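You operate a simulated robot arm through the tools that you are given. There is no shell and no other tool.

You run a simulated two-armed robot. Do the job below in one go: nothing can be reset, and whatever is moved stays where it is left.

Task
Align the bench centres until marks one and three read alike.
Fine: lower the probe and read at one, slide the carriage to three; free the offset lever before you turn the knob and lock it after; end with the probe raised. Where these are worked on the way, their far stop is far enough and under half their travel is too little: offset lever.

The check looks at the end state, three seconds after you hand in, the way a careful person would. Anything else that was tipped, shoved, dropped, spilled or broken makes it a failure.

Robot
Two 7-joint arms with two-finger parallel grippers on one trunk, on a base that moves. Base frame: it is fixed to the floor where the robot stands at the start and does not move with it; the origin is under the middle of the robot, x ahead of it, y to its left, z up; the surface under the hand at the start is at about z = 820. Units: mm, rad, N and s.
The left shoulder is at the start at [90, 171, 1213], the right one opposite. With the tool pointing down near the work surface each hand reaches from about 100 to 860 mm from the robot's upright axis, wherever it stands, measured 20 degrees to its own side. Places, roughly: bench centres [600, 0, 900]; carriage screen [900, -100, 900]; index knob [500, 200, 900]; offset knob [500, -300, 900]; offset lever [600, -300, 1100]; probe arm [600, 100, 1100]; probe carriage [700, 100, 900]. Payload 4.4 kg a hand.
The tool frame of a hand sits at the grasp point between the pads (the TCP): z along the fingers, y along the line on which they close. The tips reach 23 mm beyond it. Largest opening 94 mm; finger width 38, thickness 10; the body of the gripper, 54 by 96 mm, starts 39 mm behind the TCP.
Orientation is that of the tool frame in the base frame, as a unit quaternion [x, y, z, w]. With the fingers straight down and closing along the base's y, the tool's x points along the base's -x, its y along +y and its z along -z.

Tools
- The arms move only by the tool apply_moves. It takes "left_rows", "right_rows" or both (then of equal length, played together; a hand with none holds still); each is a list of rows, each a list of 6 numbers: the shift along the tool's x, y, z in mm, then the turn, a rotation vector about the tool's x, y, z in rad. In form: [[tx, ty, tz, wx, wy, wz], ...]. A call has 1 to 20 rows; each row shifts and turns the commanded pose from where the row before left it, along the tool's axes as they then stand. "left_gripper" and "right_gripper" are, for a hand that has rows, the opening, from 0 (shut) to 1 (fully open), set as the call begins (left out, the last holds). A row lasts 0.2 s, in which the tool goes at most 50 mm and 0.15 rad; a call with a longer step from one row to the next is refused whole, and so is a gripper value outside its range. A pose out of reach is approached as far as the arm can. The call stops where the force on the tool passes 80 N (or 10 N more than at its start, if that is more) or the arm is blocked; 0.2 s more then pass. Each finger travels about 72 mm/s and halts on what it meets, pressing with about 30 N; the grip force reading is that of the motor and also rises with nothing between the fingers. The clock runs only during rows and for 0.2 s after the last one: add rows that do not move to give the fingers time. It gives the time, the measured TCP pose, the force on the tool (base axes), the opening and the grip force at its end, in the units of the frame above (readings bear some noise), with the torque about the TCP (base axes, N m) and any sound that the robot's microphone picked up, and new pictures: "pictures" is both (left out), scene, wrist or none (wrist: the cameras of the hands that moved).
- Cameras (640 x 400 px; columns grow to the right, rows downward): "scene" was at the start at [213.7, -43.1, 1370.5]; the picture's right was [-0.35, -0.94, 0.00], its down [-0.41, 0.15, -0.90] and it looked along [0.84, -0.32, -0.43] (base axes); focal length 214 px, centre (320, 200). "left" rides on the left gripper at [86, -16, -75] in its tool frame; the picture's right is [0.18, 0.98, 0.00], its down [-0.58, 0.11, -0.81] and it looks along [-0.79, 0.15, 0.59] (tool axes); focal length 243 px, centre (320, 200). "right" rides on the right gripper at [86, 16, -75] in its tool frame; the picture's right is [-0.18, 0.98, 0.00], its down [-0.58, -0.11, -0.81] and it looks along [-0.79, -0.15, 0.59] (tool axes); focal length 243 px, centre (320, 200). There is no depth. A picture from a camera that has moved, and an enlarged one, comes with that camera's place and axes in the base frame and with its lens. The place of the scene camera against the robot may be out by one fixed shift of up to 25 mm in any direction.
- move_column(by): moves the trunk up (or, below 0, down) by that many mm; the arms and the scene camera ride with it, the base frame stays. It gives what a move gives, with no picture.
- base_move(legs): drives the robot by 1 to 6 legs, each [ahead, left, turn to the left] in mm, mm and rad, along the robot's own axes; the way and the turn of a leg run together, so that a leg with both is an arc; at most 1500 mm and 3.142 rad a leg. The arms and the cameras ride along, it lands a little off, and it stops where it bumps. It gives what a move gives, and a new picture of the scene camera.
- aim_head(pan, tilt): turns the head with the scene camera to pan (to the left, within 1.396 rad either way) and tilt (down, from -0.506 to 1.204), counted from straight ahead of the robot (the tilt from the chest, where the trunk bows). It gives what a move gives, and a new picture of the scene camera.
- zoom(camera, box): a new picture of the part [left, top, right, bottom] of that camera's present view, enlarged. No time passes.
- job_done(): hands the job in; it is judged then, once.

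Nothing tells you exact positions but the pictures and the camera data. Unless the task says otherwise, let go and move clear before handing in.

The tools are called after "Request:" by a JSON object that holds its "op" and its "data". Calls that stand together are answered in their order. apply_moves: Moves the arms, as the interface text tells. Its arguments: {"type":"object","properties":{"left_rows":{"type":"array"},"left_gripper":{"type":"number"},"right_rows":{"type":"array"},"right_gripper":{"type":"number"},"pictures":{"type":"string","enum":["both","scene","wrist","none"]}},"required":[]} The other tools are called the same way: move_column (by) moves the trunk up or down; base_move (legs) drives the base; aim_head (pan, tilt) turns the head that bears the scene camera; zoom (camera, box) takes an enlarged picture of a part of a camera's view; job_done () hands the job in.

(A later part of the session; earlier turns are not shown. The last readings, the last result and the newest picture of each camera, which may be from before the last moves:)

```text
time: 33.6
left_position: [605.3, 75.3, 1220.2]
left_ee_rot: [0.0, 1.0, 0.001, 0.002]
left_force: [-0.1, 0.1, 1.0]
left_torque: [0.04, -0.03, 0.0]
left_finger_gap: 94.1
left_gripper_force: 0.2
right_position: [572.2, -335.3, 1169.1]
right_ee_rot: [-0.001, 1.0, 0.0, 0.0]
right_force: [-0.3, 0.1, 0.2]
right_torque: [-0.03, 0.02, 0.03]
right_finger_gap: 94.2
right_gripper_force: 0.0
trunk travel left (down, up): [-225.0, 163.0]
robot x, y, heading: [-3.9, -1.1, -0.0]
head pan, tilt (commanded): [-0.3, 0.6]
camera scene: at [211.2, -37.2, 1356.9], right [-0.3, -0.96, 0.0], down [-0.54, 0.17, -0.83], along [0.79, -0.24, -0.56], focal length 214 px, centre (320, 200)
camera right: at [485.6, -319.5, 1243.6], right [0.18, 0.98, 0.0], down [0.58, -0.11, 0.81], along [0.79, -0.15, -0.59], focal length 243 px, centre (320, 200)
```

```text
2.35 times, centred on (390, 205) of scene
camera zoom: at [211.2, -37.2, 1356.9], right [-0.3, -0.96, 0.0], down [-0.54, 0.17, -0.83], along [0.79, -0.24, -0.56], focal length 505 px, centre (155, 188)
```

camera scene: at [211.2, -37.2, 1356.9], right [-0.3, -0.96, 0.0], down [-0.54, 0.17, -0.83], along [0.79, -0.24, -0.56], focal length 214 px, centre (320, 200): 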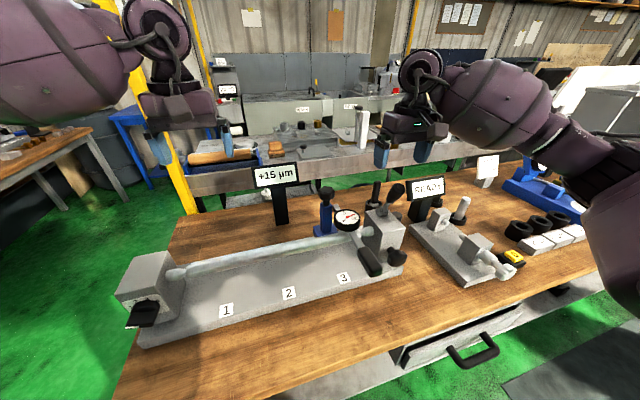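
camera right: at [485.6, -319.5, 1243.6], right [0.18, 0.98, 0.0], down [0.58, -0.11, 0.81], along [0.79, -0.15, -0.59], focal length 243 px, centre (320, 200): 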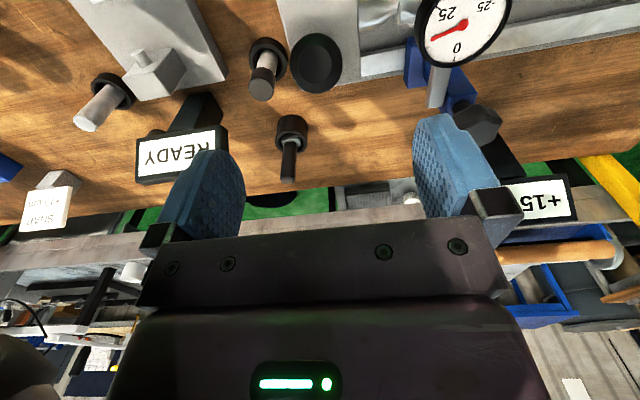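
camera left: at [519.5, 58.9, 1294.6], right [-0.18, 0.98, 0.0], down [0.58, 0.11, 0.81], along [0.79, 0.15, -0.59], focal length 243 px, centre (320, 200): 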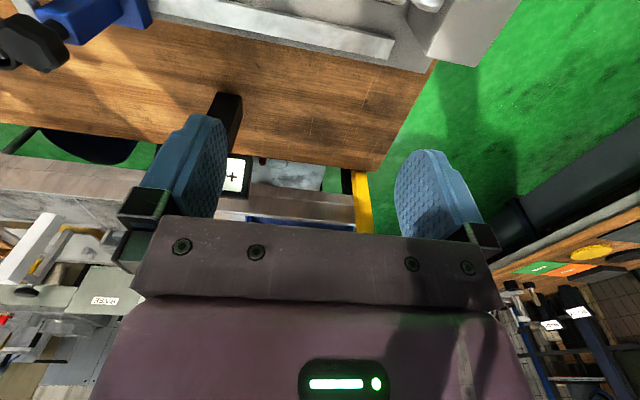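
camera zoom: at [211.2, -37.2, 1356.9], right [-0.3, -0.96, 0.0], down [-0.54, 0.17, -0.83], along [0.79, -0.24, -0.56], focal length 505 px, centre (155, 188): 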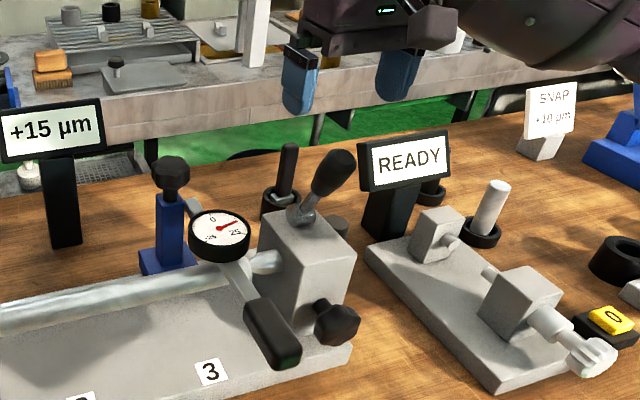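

Refined: grip end at (557.5, -334.5, 1089), diameter ≈31 mm. I'll descend to (567, -334.5, 1067) with fingers open and then close.

Request:
{"op": "apply_moves", "data": {"right_rows": [[1.2, 0.2, 26, 0, 0, 0], [1.2, 0.2, 26, 0, 0, 0], [1.2, 0.2, 25, 0, 0, 0], [1.0, 0.2, 25, 0, 0, 0], [0, 0, 0, 0, 0, 0]], "right_gripper": 1.0, "pictures": "wrist"}}

Request:
{"op": "zoom", "data": {"camera": "scene", "box": [320, 120, 460, 290]}}

```text
time: 34.8
left_position: [606.8, 73.5, 1220.2]
left_ee_rot: [0.0, 1.0, 0.0, 0.001]
left_force: [0.4, -0.2, -0.5]
left_torque: [0.0, 0.02, 0.0]
left_finger_gap: 93.9
left_gripper_force: 0.1
right_position: [565.5, -335.5, 1067.1]
right_ee_rot: [0.0, 1.0, 0.0, -0.001]
right_force: [0.9, -1.5, 4.7]
right_torque: [0.03, 0.01, 0.02]
right_finger_gap: 94.3
right_gripper_force: 0.0
trunk travel left (down, up): [-225.0, 163.0]
robot x, y, heading: [-0.9, 0.1, 0.002]
head pan, tilt (commanded): [-0.3, 0.6]
camera right: at [478.5, -319.9, 1142.1], right [0.18, 0.98, 0.0], down [0.58, -0.11, 0.81], along [0.79, -0.15, -0.59], focal length 243 px, centre (320, 200)
```

right: 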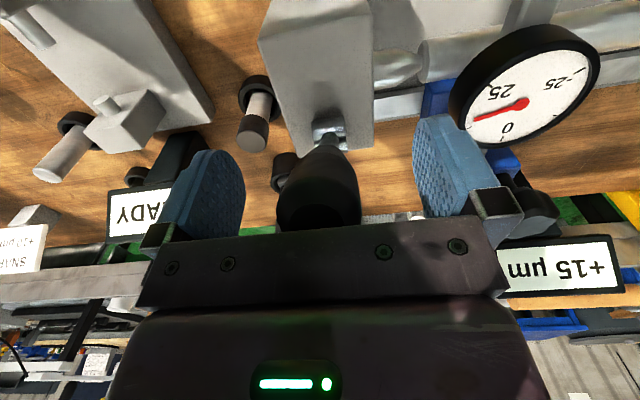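

```text
2.35 times, centred on (390, 205) of scene
camera zoom: at [211.6, -37.1, 1356.8], right [-0.3, -0.96, 0.0], down [-0.54, 0.17, -0.83], along [0.79, -0.24, -0.56], focal length 505 px, centre (155, 188)
```

zoom: 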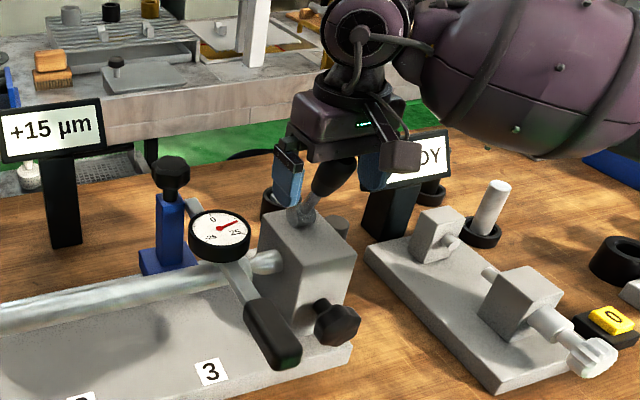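

A slight 4.7 N upward force suggests the palm just touches the grip top. I'll raise 6 mm, then close.

Request:
{"op": "apply_moves", "data": {"right_rows": [[0, 0, -6, 0, 0, 0], [0, 0, 0, 0, 0, 0]], "right_gripper": 1.0, "pictures": "none"}}

Request:
{"op": "apply_moves", "data": {"right_rows": [[0, 0, 0, 0, 0, 0], [0, 0, 0, 0, 0, 0], [0, 0, 0, 0, 0, 0], [0, 0, 0, 0, 0, 0]], "right_gripper": 0.0, "pictures": "wrist"}}

```text
time: 35.4
left_position: [607.2, 74.6, 1219.1]
left_ee_rot: [0.0, 1.0, -0.001, 0.001]
left_force: [-1.0, -0.2, -0.2]
left_torque: [0.03, 0.02, 0.03]
left_finger_gap: 94.0
left_gripper_force: 0.0
right_position: [564.6, -335.3, 1073.5]
right_ee_rot: [0.0, 1.0, 0.0, 0.001]
right_force: [0.1, 0.0, -0.3]
right_torque: [-0.03, 0.0, -0.01]
right_finger_gap: 93.9
right_gripper_force: 0.1
trunk travel left (down, up): [-225.0, 163.0]
robot x, y, heading: [-1.6, 0.4, 0.001]
head pan, tilt (commanded): [-0.3, 0.6]
```

```text
time: 36.4
left_position: [608.4, 76.1, 1219.2]
left_ee_rot: [0.0, 1.0, -0.001, 0.001]
left_force: [-0.5, 0.0, 0.3]
left_torque: [-0.01, 0.02, -0.02]
left_finger_gap: 94.0
left_gripper_force: 0.1
right_position: [563.9, -335.3, 1072.5]
right_ee_rot: [0.0, 1.0, -0.001, -0.001]
right_force: [0.2, 6.9, -0.9]
right_torque: [-0.78, 0.01, -0.3]
right_finger_gap: 29.0
right_gripper_force: 44.7
trunk travel left (down, up): [-225.0, 163.0]
robot x, y, heading: [-1.9, -0.6, -0.002]
head pan, tilt (commanded): [-0.3, 0.6]
camera right: at [478.0, -318.2, 1147.8], right [0.18, 0.98, 0.0], down [0.58, -0.11, 0.81], along [0.79, -0.15, -0.59], focal length 243 px, centre (320, 200)
```

right: 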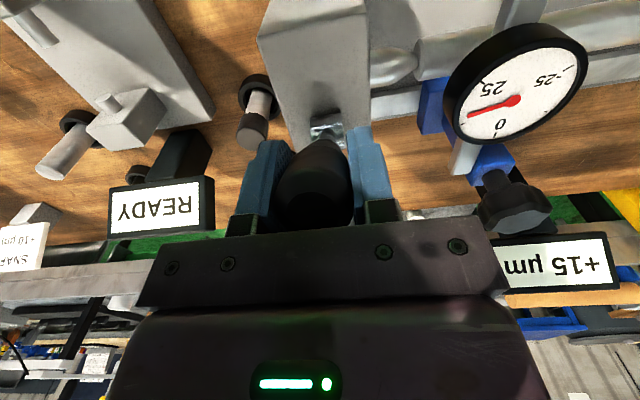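

Gripped the lever (gap 29 mm). I'll try throwing it away from the robot along its arc, a little first.

Request:
{"op": "apply_moves", "data": {"right_rows": [[-3.9, 1, -1.6, 0, 0, 0], [-3.9, 0.5, -1.5, 0, 0, 0], [-4, 0, -1.3, 0, 0, 0]], "right_gripper": 0.0, "pictures": "wrist"}}

Request:
{"op": "zoom", "data": {"camera": "scene", "box": [320, 120, 460, 290]}}

```text
time: 37.2
left_position: [606.1, 74.8, 1218.9]
left_ee_rot: [0.0, 1.0, 0.0, 0.001]
left_force: [-0.3, -0.1, 0.1]
left_torque: [0.01, 0.0, 0.01]
left_finger_gap: 93.8
left_gripper_force: 0.0
right_position: [574.8, -335.0, 1077.4]
right_ee_rot: [0.001, 1.0, 0.0, -0.001]
right_force: [-13.2, 4.9, -11.5]
right_torque: [-0.63, 1.23, -0.18]
right_finger_gap: 28.7
right_gripper_force: 45.1
trunk travel left (down, up): [-225.0, 163.0]
robot x, y, heading: [2.6, 2.9, -0.002]
head pan, tilt (commanded): [-0.3, 0.6]
camera right: at [488.8, -318.1, 1152.6], right [0.19, 0.98, 0.0], down [0.58, -0.11, 0.81], along [0.79, -0.15, -0.59], focal length 243 px, centre (320, 200)
```

right: 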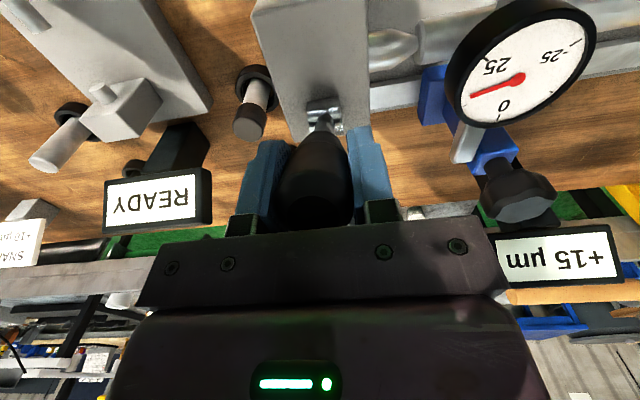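

```text
2.35 times, centred on (390, 205) of scene
camera zoom: at [211.5, -37.4, 1356.6], right [-0.3, -0.96, 0.0], down [-0.54, 0.17, -0.83], along [0.79, -0.24, -0.56], focal length 505 px, centre (155, 188)
```

zoom: 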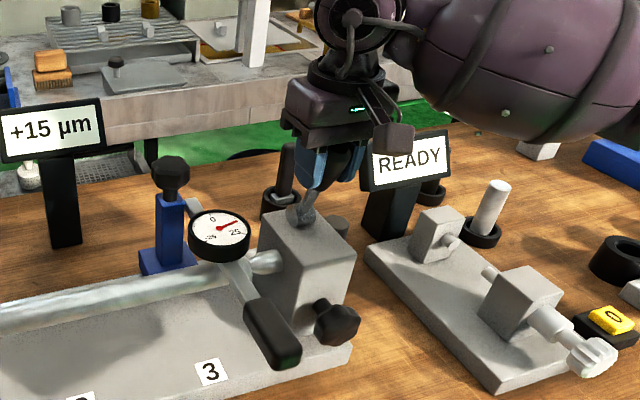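

It moves with modest resistance. Continuing the throw along the arc.

Request:
{"op": "apply_moves", "data": {"right_rows": [[-8.2, 0, -1.4, 0, 0, 0], [-8.3, 0, -0.8, 0, 0, 0], [-8.4, 0, 0, 0, 0, 0], [-8.4, 0, 0.4, 0, 0, 0]], "right_gripper": 0.0, "pictures": "wrist"}}

Request:
{"op": "zoom", "data": {"camera": "scene", "box": [320, 120, 460, 290]}}

```text
time: 38.2
left_position: [604.2, 73.2, 1221.8]
left_ee_rot: [0.0, 1.0, -0.001, 0.002]
left_force: [0.0, 0.0, 0.2]
left_torque: [0.01, -0.01, -0.02]
left_finger_gap: 93.9
left_gripper_force: 0.1
right_position: [607.4, -334.2, 1083.4]
right_ee_rot: [0.002, 1.0, -0.001, 0.002]
right_force: [-14.6, -9.7, 8.8]
right_torque: [-0.55, 1.38, -0.01]
right_finger_gap: 29.1
right_gripper_force: 45.4
trunk travel left (down, up): [-225.0, 163.0]
robot x, y, heading: [0.9, 0.8, -0.005]
head pan, tilt (commanded): [-0.3, 0.6]
camera right: at [521.7, -318.0, 1157.9], right [0.19, 0.98, 0.0], down [0.58, -0.11, 0.81], along [0.79, -0.15, -0.59], focal length 243 px, centre (320, 200)
```

right: 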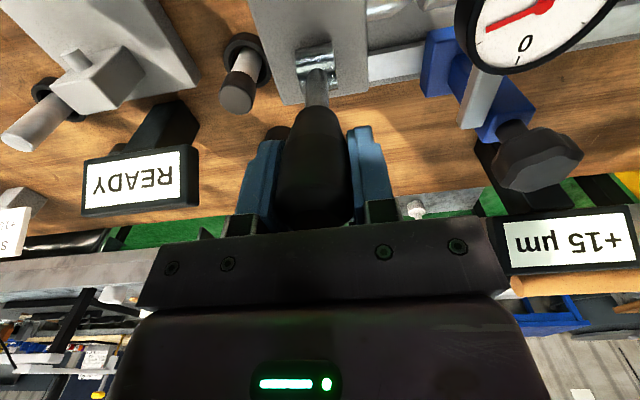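

```text
2.35 times, centred on (390, 205) of scene
camera zoom: at [209.5, -38.6, 1357.3], right [-0.3, -0.96, 0.0], down [-0.54, 0.17, -0.83], along [0.79, -0.24, -0.56], focal length 505 px, centre (155, 188)
```

zoom: 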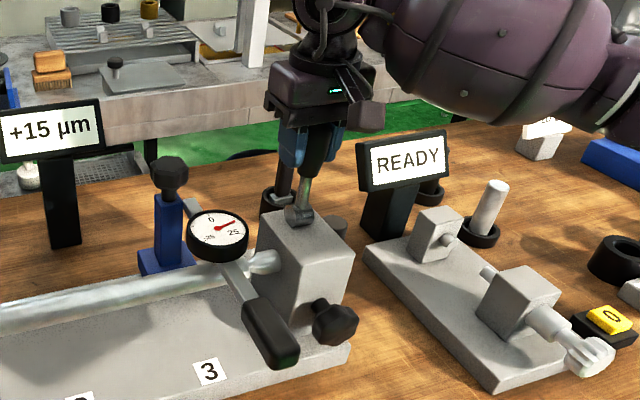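

The lever is upright now and still turning freely. Continuing toward the far stop.

Request:
{"op": "apply_moves", "data": {"right_rows": [[-8.4, 0, 0.6, 0, 0, 0], [-8.3, 0, 1.4, 0, 0, 0], [-8.1, 0, 2.2, 0, 0, 0], [-7.9, 0, 2.9, 0, 0, 0]], "right_gripper": 0.0, "pictures": "wrist"}}

Request:
{"op": "zoom", "data": {"camera": "scene", "box": [320, 120, 460, 290]}}

```text
time: 39.2
left_position: [605.1, 74.2, 1221.3]
left_ee_rot: [0.0, 1.0, 0.0, 0.002]
left_force: [0.4, -0.4, 0.2]
left_torque: [-0.03, -0.01, -0.01]
left_finger_gap: 94.0
left_gripper_force: 0.0
right_position: [642.2, -334.5, 1073.2]
right_ee_rot: [0.0, 1.0, 0.0, 0.002]
right_force: [-7.6, -15.7, 22.1]
right_torque: [-0.68, 1.52, 0.33]
right_finger_gap: 29.0
right_gripper_force: 45.1
trunk travel left (down, up): [-225.0, 163.0]
robot x, y, heading: [-0.9, 1.5, 0.002]
head pan, tilt (commanded): [-0.3, 0.6]
camera right: at [554.9, -318.2, 1147.4], right [0.18, 0.98, 0.0], down [0.58, -0.11, 0.81], along [0.79, -0.15, -0.59], focal length 243 px, centre (320, 200)
```

right: 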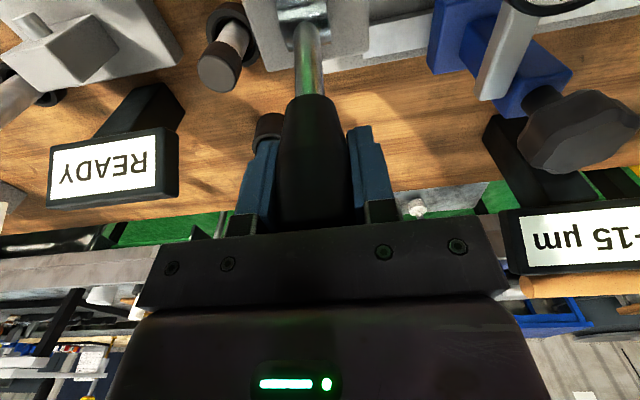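

```text
2.35 times, centred on (390, 205) of scene
camera zoom: at [209.9, -38.0, 1357.0], right [-0.3, -0.96, 0.0], down [-0.54, 0.17, -0.83], along [0.79, -0.24, -0.56], focal length 505 px, centre (155, 188)
```

zoom: 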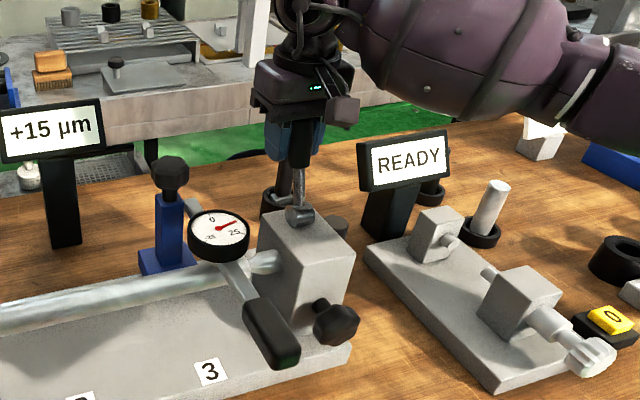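

φ≈+23° now. I'll ease the y offset and continue to feel for the stop.

Request:
{"op": "apply_moves", "data": {"right_rows": [[-2, -1.5, -1.5, 0, 0, 0], [-5, 0, 1.5, 0, 0, 0], [-5, 0, 2, 0, 0, 0]], "right_gripper": 0.0, "pictures": "wrist"}}

Request:
{"op": "zoom", "data": {"camera": "scene", "box": [320, 120, 460, 290]}}

```text
time: 40.0
left_position: [606.2, 74.7, 1219.0]
left_ee_rot: [-0.002, 1.0, 0.001, 0.001]
left_force: [0.4, 0.2, 0.2]
left_torque: [0.02, 0.0, 0.01]
left_finger_gap: 93.7
left_gripper_force: 0.1
right_position: [652.4, -334.3, 1068.8]
right_ee_rot: [-0.001, 1.0, 0.0, 0.0]
right_force: [-12.8, -4.5, 4.2]
right_torque: [-0.73, 1.04, 0.2]
right_finger_gap: 28.8
right_gripper_force: 45.1
trunk travel left (down, up): [-225.0, 163.0]
robot x, y, heading: [3.5, -0.1, 0.003]
head pan, tilt (commanded): [-0.3, 0.6]
camera right: at [566.5, -318.5, 1142.7], right [0.18, 0.98, 0.0], down [0.58, -0.11, 0.81], along [0.79, -0.15, -0.59], focal length 243 px, centre (320, 200)
```

right: 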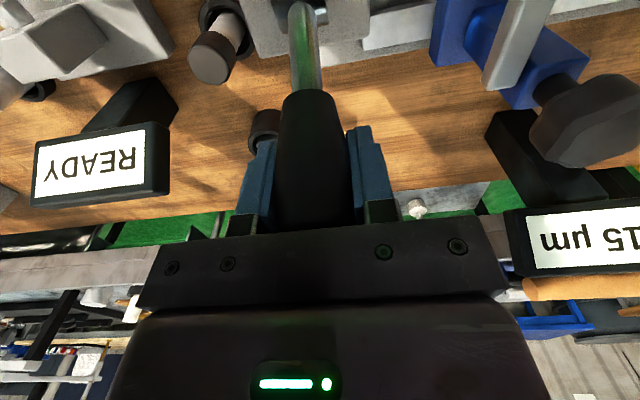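

```text
2.35 times, centred on (390, 205) of scene
camera zoom: at [210.4, -37.2, 1356.6], right [-0.3, -0.96, 0.0], down [-0.54, 0.17, -0.83], along [0.79, -0.24, -0.56], focal length 505 px, centre (155, 188)
```

zoom: 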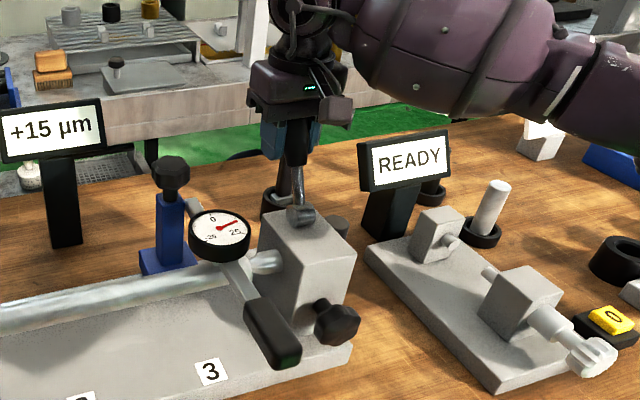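

No stop yet at about 30°; carrying on along the arc.

Request:
{"op": "apply_moves", "data": {"right_rows": [[-7.1, 0, 4.2, 0, 0, 0], [-6.7, 0, 5.0, 0, 0, 0], [-6.2, 0, 5.6, 0, 0, 0]], "right_gripper": 0.0, "pictures": "wrist"}}

Request:
{"op": "zoom", "data": {"camera": "scene", "box": [320, 120, 460, 290]}}

```text
time: 40.8
left_position: [596.6, 76.1, 1225.6]
left_ee_rot: [0.0, 1.0, -0.002, 0.006]
left_force: [0.1, 1.4, -0.2]
left_torque: [0.06, -0.01, -0.02]
left_finger_gap: 94.2
left_gripper_force: 0.0
right_position: [665.3, -334.7, 1067.3]
right_ee_rot: [0.0, 1.0, 0.0, 0.006]
right_force: [-60.2, -4.2, 46.3]
right_torque: [0.53, -0.47, -0.21]
right_finger_gap: 28.8
right_gripper_force: 45.1
trunk travel left (down, up): [-225.0, 163.0]
robot x, y, heading: [-3.5, -1.7, -0.002]
head pan, tilt (commanded): [-0.3, 0.6]
camera right: at [578.0, -318.1, 1140.3], right [0.19, 0.98, 0.0], down [0.57, -0.11, 0.81], along [0.8, -0.15, -0.58], focal length 243 px, centre (320, 200)
```

right: 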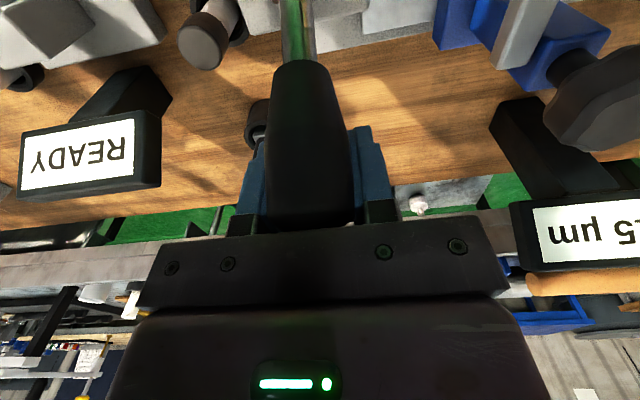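

```text
2.35 times, centred on (390, 205) of scene
camera zoom: at [200.1, -36.1, 1359.5], right [-0.3, -0.95, 0.0], down [-0.53, 0.17, -0.83], along [0.79, -0.25, -0.56], focal length 505 px, centre (155, 188)
```

zoom: 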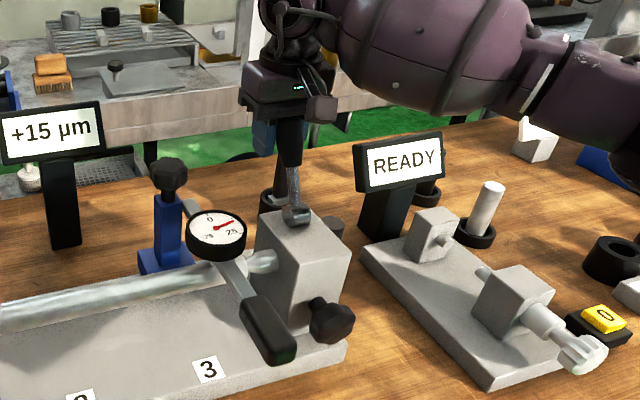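

The force jumped to about 75 N: the far stop, about 36° past vertical. I'll relax the push and release the lever.

Request:
{"op": "apply_moves", "data": {"right_rows": [[4, 0, -4, 0, 0, 0], [3, 0, -3, 0, 0, 0]], "right_gripper": 0.0, "pictures": "none"}}

Request:
{"op": "apply_moves", "data": {"right_rows": [[0, 0, 0, 0, 0, 0], [0, 0, 0, 0, 0, 0], [0, 0, 0, 0, 0, 0]], "right_gripper": 0.85, "pictures": "wrist"}}

Request:
{"op": "zoom", "data": {"camera": "scene", "box": [320, 120, 460, 290]}}

```text
time: 41.4
left_position: [602.9, 75.6, 1222.5]
left_ee_rot: [0.0, 1.0, 0.0, 0.002]
left_force: [0.2, -0.4, 0.2]
left_torque: [-0.03, -0.02, -0.01]
left_finger_gap: 93.8
left_gripper_force: 0.1
right_position: [664.0, -333.6, 1067.5]
right_ee_rot: [0.001, 1.0, 0.0, 0.005]
right_force: [-15.8, -9.8, 41.2]
right_torque: [-0.32, -0.74, 0.42]
right_finger_gap: 28.7
right_gripper_force: 44.5
trunk travel left (down, up): [-225.0, 163.0]
robot x, y, heading: [-1.9, -1.8, 0.003]
head pan, tilt (commanded): [-0.3, 0.6]
```

```text
time: 42.2
left_position: [603.1, 74.4, 1222.3]
left_ee_rot: [0.0, 1.0, -0.001, 0.003]
left_force: [-0.5, 0.2, 0.1]
left_torque: [0.01, 0.01, -0.02]
left_finger_gap: 93.9
left_gripper_force: 0.0
right_position: [663.6, -333.1, 1067.2]
right_ee_rot: [0.001, 1.0, 0.001, 0.004]
right_force: [-6.6, -9.6, 44.5]
right_torque: [0.33, 0.89, 0.23]
right_finger_gap: 79.7
right_gripper_force: 0.0
trunk travel left (down, up): [-225.0, 163.0]
robot x, y, heading: [-0.6, 0.0, 0.001]
head pan, tilt (commanded): [-0.3, 0.6]
camera right: at [577.5, -317.9, 1141.0], right [0.18, 0.98, 0.0], down [0.57, -0.11, 0.81], along [0.8, -0.15, -0.59], focal length 243 px, centre (320, 200)
```

right: 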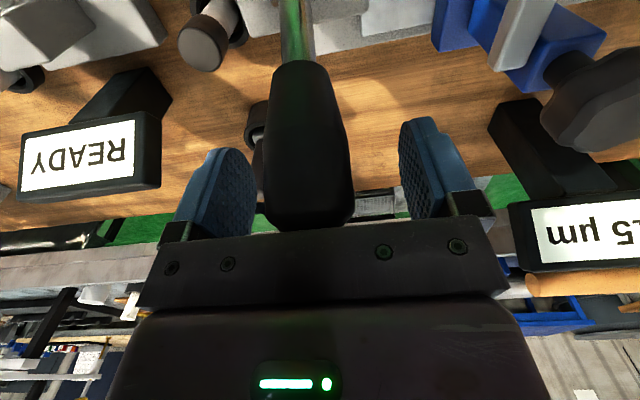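

```text
2.35 times, centred on (390, 205) of scene
camera zoom: at [207.7, -36.5, 1357.5], right [-0.3, -0.96, 0.0], down [-0.54, 0.17, -0.83], along [0.79, -0.24, -0.56], focal length 505 px, centre (155, 188)
```

zoom: 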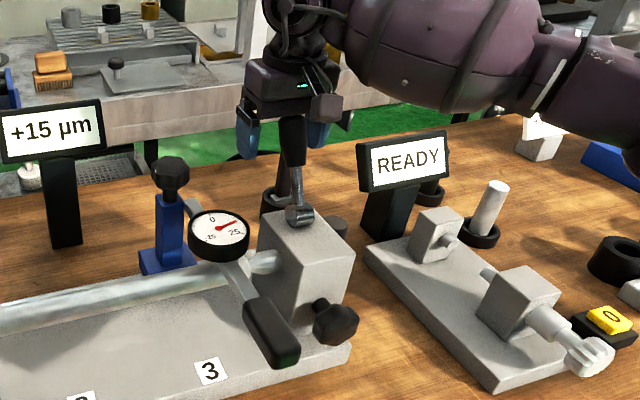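

There is still 44 N upward with the fingers open, so the palm was resting on the grip end. I'll lift the hand clear and check the lever's real position.

Request:
{"op": "apply_moves", "data": {"right_rows": [[0, 0, -5, 0, 0, 0], [0, 0, -10, 0, 0, 0], [0, 0, -30, 0, 0, 0], [10, 0, -40, 0, 0, 0], [40, 0, -20, 0, 0, 0], [40, 0, -10, 0, 0, 0], [40, 0, 0, 0, 0, 0], [40, 0, 0, 0, 0, 0], [40, 0, 0, 0, 0, 0]], "right_gripper": 0.85, "pictures": "both"}}

Request:
{"op": "zoom", "data": {"camera": "right", "box": [230, 30, 430, 230]}}

Request:
{"op": "zoom", "data": {"camera": "scene", "box": [320, 120, 460, 290]}}

```text
time: 44.2
left_position: [606.0, 73.0, 1221.2]
left_ee_rot: [0.0, 1.0, 0.0, 0.001]
left_force: [1.1, 0.5, 0.5]
left_torque: [0.0, 0.02, 0.0]
left_finger_gap: 93.9
left_gripper_force: 0.0
right_position: [455.6, -332.8, 1176.9]
right_ee_rot: [0.0, 1.0, 0.001, 0.0]
right_force: [-0.8, -0.1, -0.3]
right_torque: [-0.01, -0.01, 0.02]
right_finger_gap: 80.0
right_gripper_force: 0.1
trunk travel left (down, up): [-225.0, 163.0]
robot x, y, heading: [-0.9, -0.3, -0.002]
head pan, tilt (commanded): [-0.3, 0.6]
camera scene: at [210.7, -37.3, 1357.0], right [-0.3, -0.96, 0.0], down [-0.54, 0.17, -0.83], along [0.79, -0.24, -0.56], focal length 214 px, centre (320, 200)
camera right: at [369.1, -316.3, 1252.5], right [0.18, 0.98, 0.0], down [0.58, -0.11, 0.81], along [0.79, -0.15, -0.59], focal length 243 px, centre (320, 200)
```

scene: 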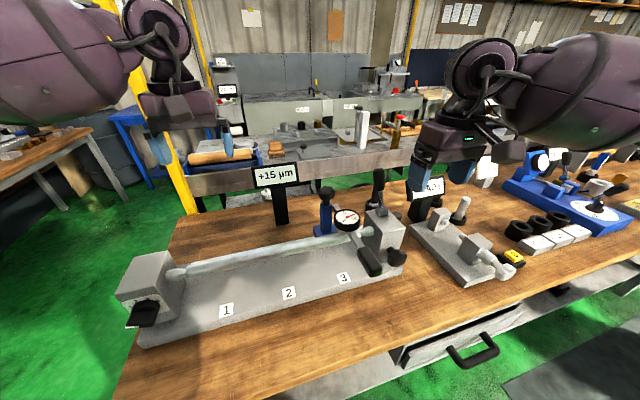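
right: 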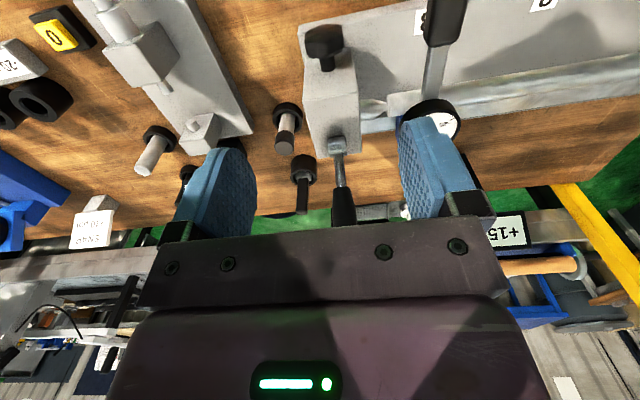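

```text
2.00 times, centred on (330, 130) of right
camera zoom: at [369.1, -316.3, 1252.5], right [0.18, 0.98, 0.0], down [0.58, -0.11, 0.81], along [0.79, -0.15, -0.59], focal length 485 px, centre (300, 340)
```

zoom: 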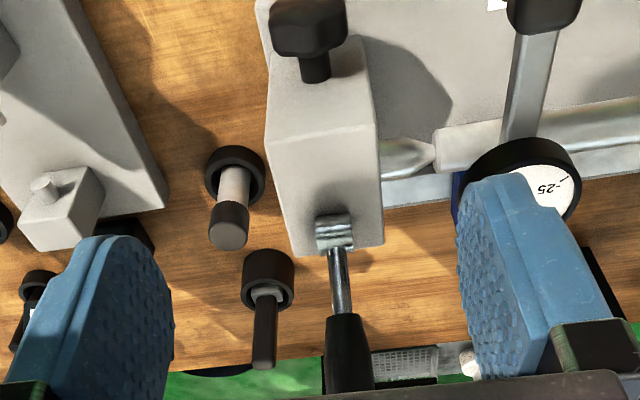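

```text
2.35 times, centred on (390, 205) of scene
camera zoom: at [210.7, -37.3, 1357.0], right [-0.3, -0.96, 0.0], down [-0.54, 0.17, -0.83], along [0.79, -0.24, -0.56], focal length 505 px, centre (155, 188)
```

zoom: 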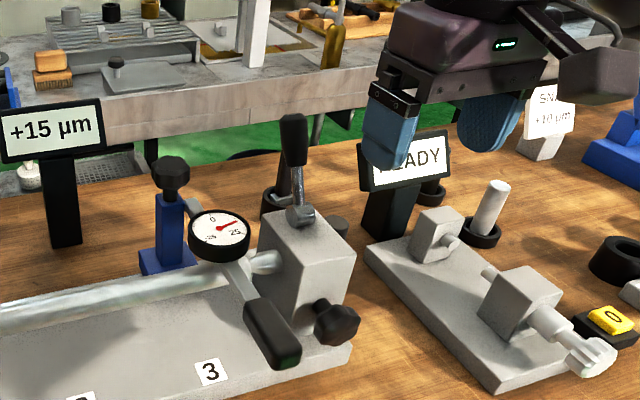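

The lever now stands at about +23° (end at ≈(651, -334, 1095)), mirrored from its start at -24°. To be sure it is on its far stop, I'll push it with closed fingers from the robot side.

Request:
{"op": "apply_moves", "data": {"right_rows": [[-35, -0.5, 20, 0, 0, 0], [-35, -0.5, 20, 0, 0, 0], [-35, 0, 20, 0, 0, 0], [0, 0, 30, 0, 0, 0], [0, 0, 27, 0, 0, 0], [0, 0, 0, 0, 0, 0]], "right_gripper": 0.0, "pictures": "wrist"}}

Request:
{"op": "zoom", "data": {"camera": "scene", "box": [320, 120, 460, 290]}}

```text
time: 45.6
left_position: [606.6, 74.6, 1219.2]
left_ee_rot: [0.0, 1.0, 0.001, 0.001]
left_force: [-0.2, 0.4, -0.6]
left_torque: [-0.01, 0.01, 0.02]
left_finger_gap: 94.1
left_gripper_force: 0.1
right_position: [560.8, -335.3, 1058.9]
right_ee_rot: [-0.001, 1.0, 0.0, 0.001]
right_force: [-0.1, 0.7, 0.7]
right_torque: [-0.03, 0.02, 0.02]
right_finger_gap: 0.0
right_gripper_force: 30.2
trunk travel left (down, up): [-225.0, 163.0]
robot x, y, heading: [1.3, -0.6, 0.003]
head pan, tilt (commanded): [-0.3, 0.6]
camera right: at [474.4, -318.9, 1134.1], right [0.18, 0.98, 0.0], down [0.58, -0.11, 0.81], along [0.79, -0.15, -0.59], focal length 243 px, centre (320, 200)
```

right: 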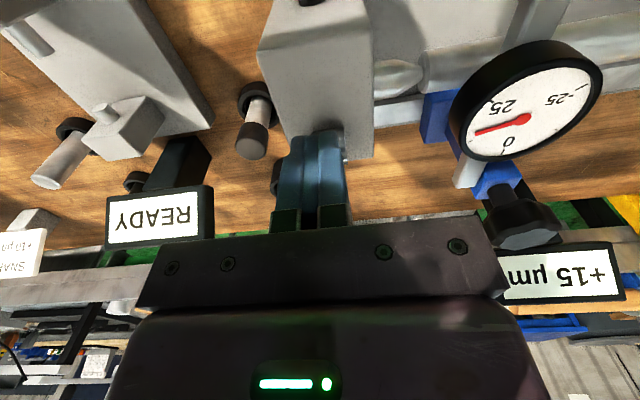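

```text
2.35 times, centred on (390, 205) of scene
camera zoom: at [211.5, -37.0, 1356.8], right [-0.3, -0.96, 0.0], down [-0.54, 0.17, -0.83], along [0.79, -0.24, -0.56], focal length 505 px, centre (155, 188)
```

zoom: 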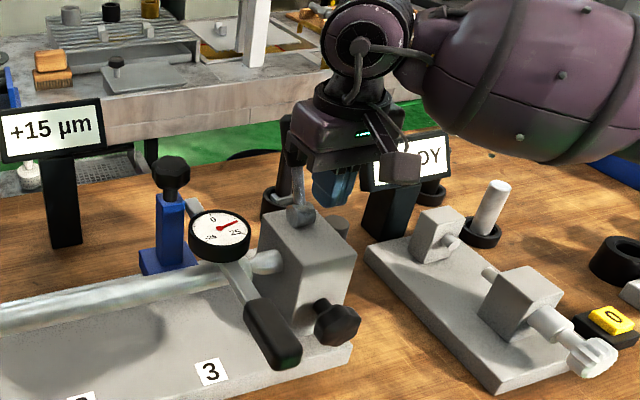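

Request:
{"op": "apply_moves", "data": {"right_rows": [[-10, 0, 0, 0, 0, 0], [-10, 0, 0, 0, 0, 0], [-8, 0, 0, 0, 0, 0], [-4, 0, 0, 0, 0, 0]], "right_gripper": 0.0, "pictures": "none"}}

Request:
{"op": "apply_moves", "data": {"right_rows": [[-4, 0, 0, 0, 0, 0], [-3, 0, 0, 0, 0, 0], [-3, 0, 0, 0, 0, 0]], "right_gripper": 0.0, "pictures": "none"}}

Request:
{"op": "zoom", "data": {"camera": "scene", "box": [320, 120, 460, 290]}}

```text
time: 46.6
left_position: [606.0, 75.1, 1219.4]
left_ee_rot: [0.0, 1.0, 0.0, 0.0]
left_force: [0.9, -0.4, 0.1]
left_torque: [-0.02, -0.03, 0.0]
left_finger_gap: 93.8
left_gripper_force: 0.0
right_position: [593.9, -335.0, 1062.0]
right_ee_rot: [-0.001, 1.0, 0.001, 0.0]
right_force: [0.6, 0.0, 0.6]
right_torque: [0.02, 0.0, 0.0]
right_finger_gap: 0.0
right_gripper_force: 29.9
trunk travel left (down, up): [-225.0, 163.0]
robot x, y, heading: [1.2, -2.8, 0.0]
head pan, tilt (commanded): [-0.3, 0.6]
```

```text
time: 47.4
left_position: [602.1, 74.2, 1222.9]
left_ee_rot: [0.0, 1.0, 0.001, 0.003]
left_force: [-0.2, -0.5, 0.5]
left_torque: [-0.03, 0.0, 0.01]
left_finger_gap: 93.9
left_gripper_force: 0.0
right_position: [594.6, -335.9, 1059.2]
right_ee_rot: [-0.001, 1.0, 0.0, -0.003]
right_force: [-58.3, 3.2, -4.0]
right_torque: [-0.13, 0.56, -0.01]
right_finger_gap: 0.0
right_gripper_force: 29.9
trunk travel left (down, up): [-225.0, 163.0]
robot x, y, heading: [0.2, -2.7, -0.002]
head pan, tilt (commanded): [-0.3, 0.6]
```

```text
2.35 times, centred on (390, 205) of scene
camera zoom: at [205.0, -37.0, 1357.6], right [-0.3, -0.95, 0.0], down [-0.54, 0.17, -0.83], along [0.79, -0.25, -0.56], focal length 505 px, centre (155, 188)
```

zoom: 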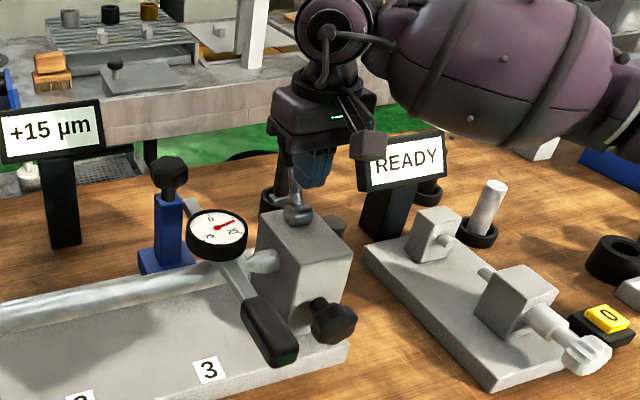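

Pushing with 58 N doesn't move the lever any more: it's firmly at its far (free) stop and the reading stayed +15. I'll back the right hand off and raise the trunk a bit so the right arm has room to point forward at the offset knob.

Request:
{"op": "apply_moves", "data": {"right_rows": [[15, 0, 0, 0, 0, 0], [30, 0, -10, 0, 0, 0], [40, 0, -40, 0, 0, 0], [40, 0, -30, 0, 0, 0], [20, 0, -20, 0, 0, 0]], "right_gripper": 0.0, "pictures": "none"}}

Request:
{"op": "move_column", "data": {"by": 100}}

```text
refused: row 3 steps farther than a row can; nothing moved
```

```text
time: 47.9
left_position: [600.4, 76.2, 1233.1]
left_ee_rot: [0.0, 1.0, 0.002, 0.004]
left_force: [0.3, 0.1, 0.6]
left_torque: [-0.02, 0.03, 0.02]
left_finger_gap: 93.8
left_gripper_force: 0.0
right_position: [594.0, -334.9, 1066.2]
right_ee_rot: [-0.002, 1.0, -0.002, -0.01]
right_force: [-19.3, -2.9, 8.8]
right_torque: [-0.08, 0.07, -0.13]
right_finger_gap: 0.0
right_gripper_force: 30.0
trunk travel left (down, up): [-233.0, 156.0]
robot x, y, heading: [-1.0, 1.7, -0.006]
head pan, tilt (commanded): [-0.3, 0.6]
stopped: the force on the tool passed its limit at 93 N (the readings are from after the stop); the commanded pose is now the measured one
```

The withdrawal was refused for a too-long step and the trunk then stopped on force; nothing moved noticeably. I'll back the right hand off properly first.

Request:
{"op": "apply_moves", "data": {"right_rows": [[15, 0, 0, 0, 0, 0], [25, 0, -8, 0, 0, 0], [30, 0, -35, 0, 0, 0], [30, 0, -35, 0, 0, 0], [30, 0, -35, 0, 0, 0]], "right_gripper": 0.0, "pictures": "both"}}

Request:
{"op": "zoom", "data": {"camera": "scene", "box": [240, 120, 460, 290]}}

```text
time: 49.1
left_position: [601.7, 75.6, 1231.1]
left_ee_rot: [0.0, 1.0, 0.0, 0.003]
left_force: [0.4, -0.5, -0.5]
left_torque: [0.0, -0.02, -0.01]
left_finger_gap: 93.9
left_gripper_force: 0.1
right_position: [469.1, -334.9, 1182.0]
right_ee_rot: [-0.002, 1.0, -0.001, -0.011]
right_force: [0.5, 0.6, -0.4]
right_torque: [0.02, -0.03, 0.02]
right_finger_gap: 0.0
right_gripper_force: 29.7
trunk travel left (down, up): [-233.0, 156.0]
robot x, y, heading: [0.2, -0.4, -0.0]
head pan, tilt (commanded): [-0.3, 0.6]
camera scene: at [204.4, -37.0, 1365.1], right [-0.3, -0.95, 0.0], down [-0.54, 0.17, -0.83], along [0.79, -0.24, -0.56], focal length 214 px, centre (320, 200)
camera right: at [384.4, -318.6, 1257.0], right [0.18, 0.98, -0.01], down [0.6, -0.1, 0.79], along [0.78, -0.15, -0.61], focal length 243 px, centre (320, 200)
```

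scene: 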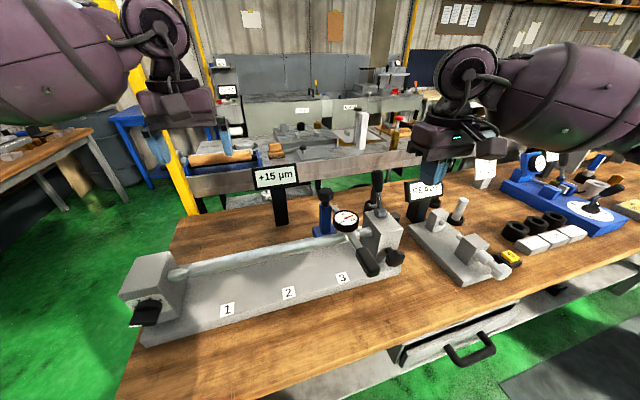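
right: 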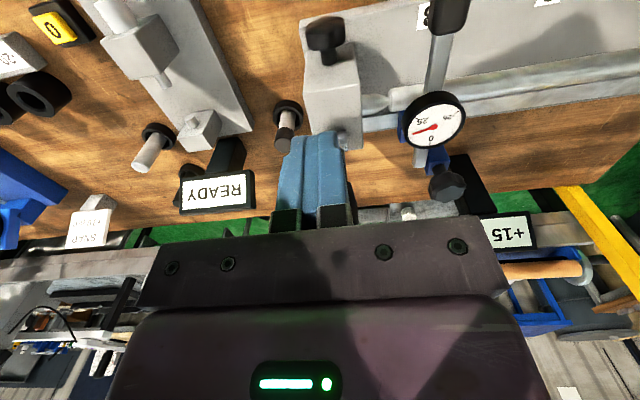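

```text
2.35 times, centred on (350, 205) of scene
camera zoom: at [204.4, -37.0, 1365.1], right [-0.3, -0.95, 0.0], down [-0.54, 0.17, -0.83], along [0.79, -0.24, -0.56], focal length 505 px, centre (249, 188)
```

zoom: 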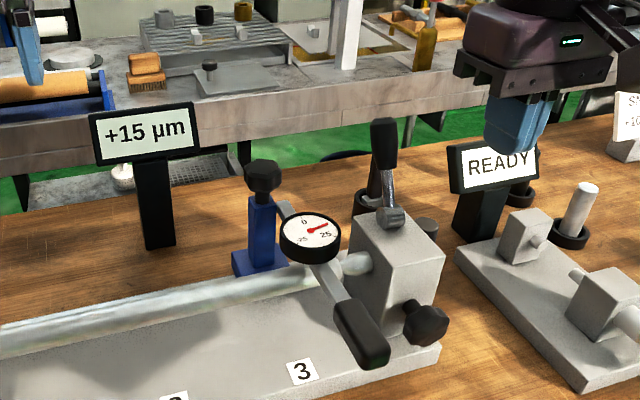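

All is intact and the lever stays at its far stop. Now raise the trunk with both hands clear.

Request:
{"op": "move_column", "data": {"by": 90}}

```text
time: 50.3
left_position: [603.4, 76.2, 1319.4]
left_ee_rot: [0.0, 1.0, 0.0, 0.001]
left_force: [0.4, 0.4, 0.0]
left_torque: [0.01, -0.01, 0.04]
left_finger_gap: 94.2
left_gripper_force: 0.0
right_position: [470.7, -336.3, 1267.6]
right_ee_rot: [-0.002, 1.0, -0.002, -0.013]
right_force: [-0.5, -1.4, -0.4]
right_torque: [-0.02, -0.03, 0.01]
right_finger_gap: 0.0
right_gripper_force: 30.0
trunk travel left (down, up): [-323.0, 66.0]
robot x, y, heading: [0.7, -1.4, 0.002]
head pan, tilt (commanded): [-0.3, 0.6]
```

Next, I'll lower the right hand to about z=1110 while turning it a quarter about its own axis (camera to the outer side).

Request:
{"op": "apply_moves", "data": {"right_rows": [[0, 0, 14, 0, 0, -0.1428], [0, 0, 14, 0, 0, -0.1428], [0, 0, 14, 0, 0, -0.1428], [0, 0, 14, 0, 0, -0.1428], [0, 0, 14, 0, 0, -0.1428], [0, 0, 14, 0, 0, -0.1428], [0, 0, 14, 0, 0, -0.1428], [0, 0, 14, 0, 0, -0.1428], [0, 0, 14, 0, 0, -0.1428], [0, 0, 14, 0, 0, -0.1428], [0, 0, 14, 0, 0, -0.1428]], "right_gripper": 0.7, "pictures": "both"}}

```text
time: 52.7
left_position: [602.2, 77.1, 1320.9]
left_ee_rot: [0.001, 1.0, 0.0, 0.005]
left_force: [-0.1, 0.6, 0.8]
left_torque: [0.0, 0.0, 0.02]
left_finger_gap: 94.1
left_gripper_force: 0.1
right_position: [440.1, -218.9, 1192.9]
right_ee_rot: [-0.54, 0.841, -0.029, -0.014]
right_force: [-0.1, 0.4, 0.2]
right_torque: [-0.03, -0.02, 0.01]
right_finger_gap: 65.7
right_gripper_force: 0.0
right hand out of reach, approached as far as the arm can: row 6, 7, 8, 9, 10, 11
trunk travel left (down, up): [-323.0, 66.0]
robot x, y, heading: [-1.5, -0.7, -0.0]
head pan, tilt (commanded): [-0.3, 0.6]
camera scene: at [161.7, -36.2, 1459.6], right [-0.3, -0.95, 0.0], down [-0.54, 0.17, -0.83], along [0.79, -0.24, -0.56], focal length 214 px, centre (320, 200)
camera right: at [388.4, -285.8, 1272.1], right [-0.82, 0.58, -0.04], down [0.33, 0.53, 0.78], along [0.47, 0.62, -0.63], focal length 243 px, centre (320, 200)
```

scene: 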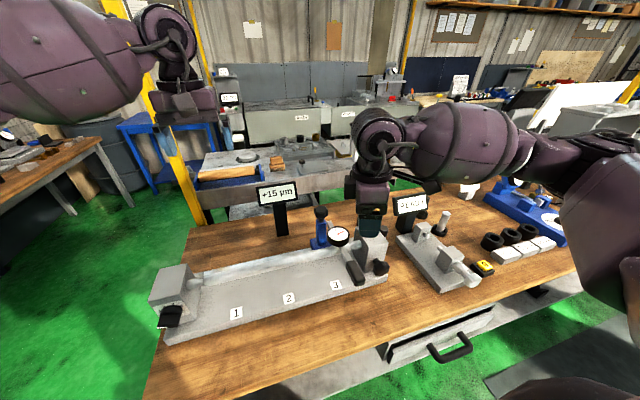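
right: 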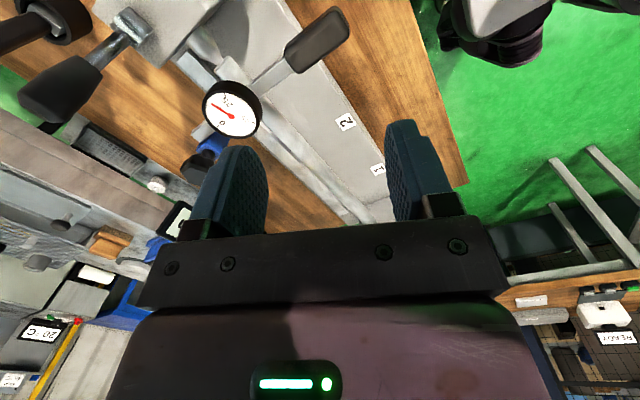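

That turn direction runs out of wrist range (about 1.1 rad). I'll unwind and turn the other way instead.

Request:
{"op": "apply_moves", "data": {"right_rows": [[0, 0, -10, 0, 0, 0.1428], [0, 0, -10, 0, 0, 0.1428], [0, 0, -10, 0, 0, 0.1428], [0, 0, -5, 0, 0, 0.1428], [0, 0, -5, 0, 0, 0.1428], [0, 0, 0, 0, 0, 0.1428], [0, 0, 0, 0, 0, 0.1428], [0, 0, 0, 0, 0, 0.1428], [0, 0, 0, 0, 0, 0.1428], [0, 0, 0, 0, 0, 0.1428], [0, 0, 0, 0, 0, 0.1428]], "right_gripper": 0.7, "pictures": "none"}}

```text
time: 55.1
left_position: [602.5, 76.3, 1319.2]
left_ee_rot: [-0.001, 1.0, 0.0, 0.003]
left_force: [0.1, -0.6, 0.7]
left_torque: [0.01, 0.04, -0.01]
left_finger_gap: 93.7
left_gripper_force: 0.1
right_position: [440.1, -216.2, 1233.2]
right_ee_rot: [0.215, 0.976, -0.029, 0.01]
right_force: [0.8, -0.4, 0.1]
right_torque: [0.0, -0.02, 0.0]
right_finger_gap: 65.8
right_gripper_force: 0.0
trunk travel left (down, up): [-323.0, 66.0]
robot x, y, heading: [1.8, -2.0, -0.002]
head pan, tilt (commanded): [-0.3, 0.6]
```

Now at about +0.43 rad. Continue turning +1.14 rad in place to bring the camera to the inner side, then check.

Request:
{"op": "apply_moves", "data": {"right_rows": [[0, 0, 0, 0, 0, 0.1428], [0, 0, 0, 0, 0, 0.1428], [0, 0, 0, 0, 0, 0.1428], [0, 0, 0, 0, 0, 0.1428], [0, 0, 0, 0, 0, 0.1428], [0, 0, 0, 0, 0, 0.1428], [0, 0, 0, 0, 0, 0.1428], [0, 0, 0, 0, 0, 0.1428], [0, 0, 0, 0, 0, 0]], "right_gripper": 0.7, "pictures": "both"}}

```text
time: 57.1
left_position: [601.6, 76.2, 1320.1]
left_ee_rot: [0.0, 1.0, 0.0, 0.003]
left_force: [0.1, 0.1, 0.1]
left_torque: [-0.04, -0.01, 0.0]
left_finger_gap: 94.0
left_gripper_force: 0.1
right_position: [440.2, -217.4, 1232.0]
right_ee_rot: [0.708, 0.706, -0.019, 0.023]
right_force: [-1.0, 0.6, 0.5]
right_torque: [0.02, 0.01, -0.01]
right_finger_gap: 65.8
right_gripper_force: 0.0
trunk travel left (down, up): [-323.0, 66.0]
robot x, y, heading: [0.3, 0.7, 0.001]
head pan, tilt (commanded): [-0.3, 0.6]
camera scene: at [162.9, -37.2, 1459.4], right [-0.3, -0.95, 0.0], down [-0.54, 0.17, -0.83], along [0.79, -0.24, -0.56], focal length 214 px, centre (320, 200)
camera right: at [456.5, -125.7, 1301.6], right [0.98, -0.19, 0.02], down [-0.12, -0.53, 0.84], along [-0.15, -0.83, -0.54], focal length 243 px, centre (320, 200)
```

scene: 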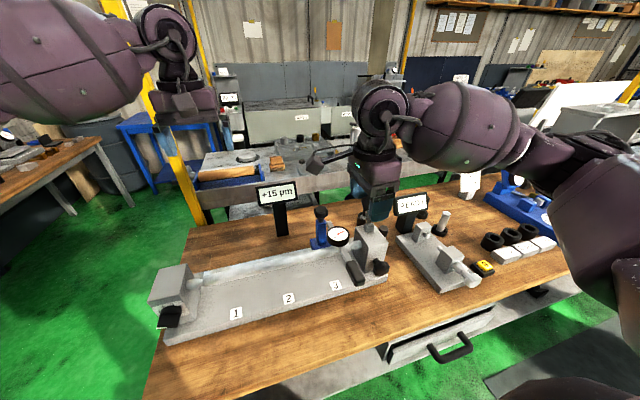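
right: 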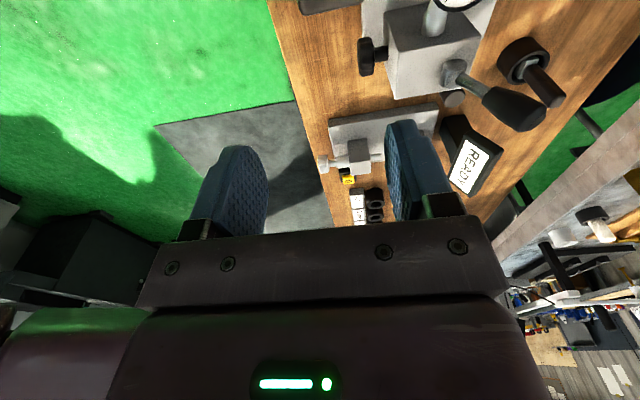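

Camera is now on the inner side and I have a good side view. I'll move the right hand over to y≈-340, z≈1080 before pitching it forward.

Request:
{"op": "apply_moves", "data": {"right_rows": [[-24, 0, 30, 0, 0, 0], [-24, 0, 30, 0, 0, 0], [-24, 0, 30, 0, 0, 0], [-24, 0, 30, 0, 0, 0], [-25, 0, 30, 0, 0, 0], [0, 0, 0, 0, 0, 0]], "right_gripper": 0.7, "pictures": "both"}}

Request:
{"op": "zoom", "data": {"camera": "right", "box": [200, 0, 460, 200]}}

```text
time: 58.5
left_position: [603.3, 77.1, 1319.6]
left_ee_rot: [0.0, 1.0, 0.0, 0.002]
left_force: [-0.7, 0.2, 0.6]
left_torque: [-0.02, 0.01, 0.02]
left_finger_gap: 93.9
left_gripper_force: 0.0
right_position: [441.2, -345.2, 1089.0]
right_ee_rot: [0.707, 0.707, -0.019, 0.024]
right_force: [-0.1, 0.5, -1.0]
right_torque: [-0.01, -0.04, 0.03]
right_finger_gap: 65.6
right_gripper_force: 0.0
trunk travel left (down, up): [-323.0, 66.0]
robot x, y, heading: [1.2, 1.2, 0.004]
head pan, tilt (commanded): [-0.3, 0.6]
camera scene: at [163.0, -36.6, 1459.4], right [-0.3, -0.96, 0.0], down [-0.54, 0.17, -0.83], along [0.79, -0.24, -0.56], focal length 214 px, centre (320, 200)
camera right: at [456.9, -253.8, 1158.3], right [0.98, -0.19, 0.02], down [-0.12, -0.53, 0.84], along [-0.15, -0.83, -0.54], focal length 243 px, centre (320, 200)
```

scene: 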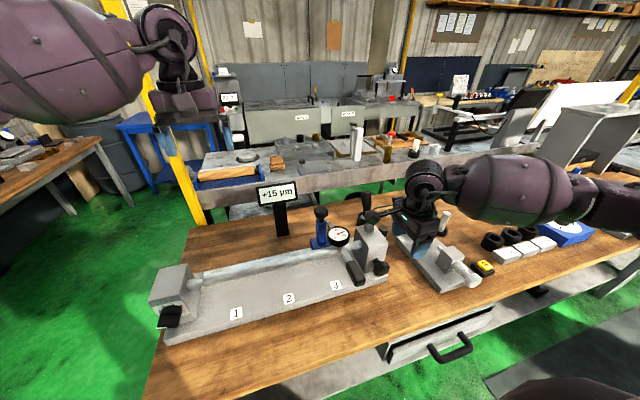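
right: 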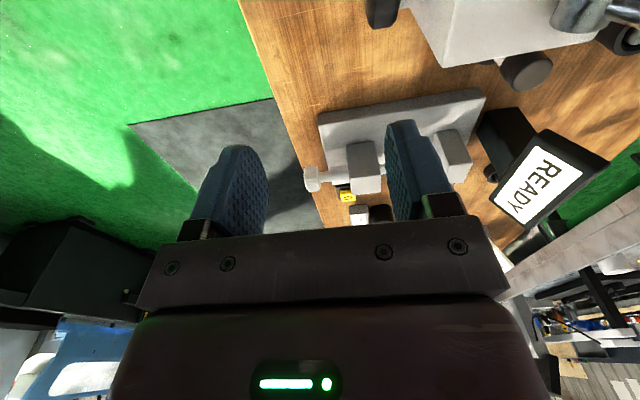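

```text
2.00 times, centred on (330, 100) of right
camera zoom: at [456.9, -253.8, 1158.3], right [0.98, -0.19, 0.02], down [-0.12, -0.53, 0.84], along [-0.15, -0.83, -0.54], focal length 485 px, centre (300, 400)
```

zoom: 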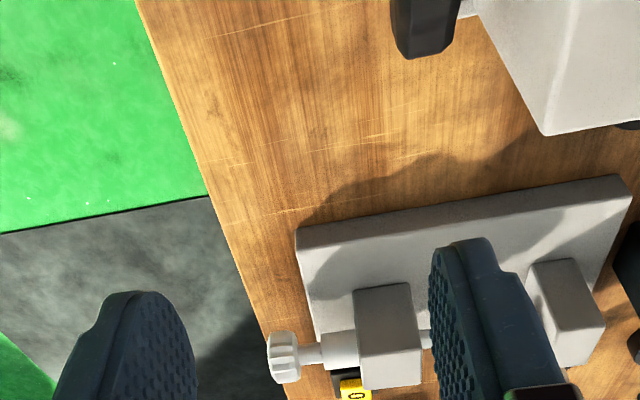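

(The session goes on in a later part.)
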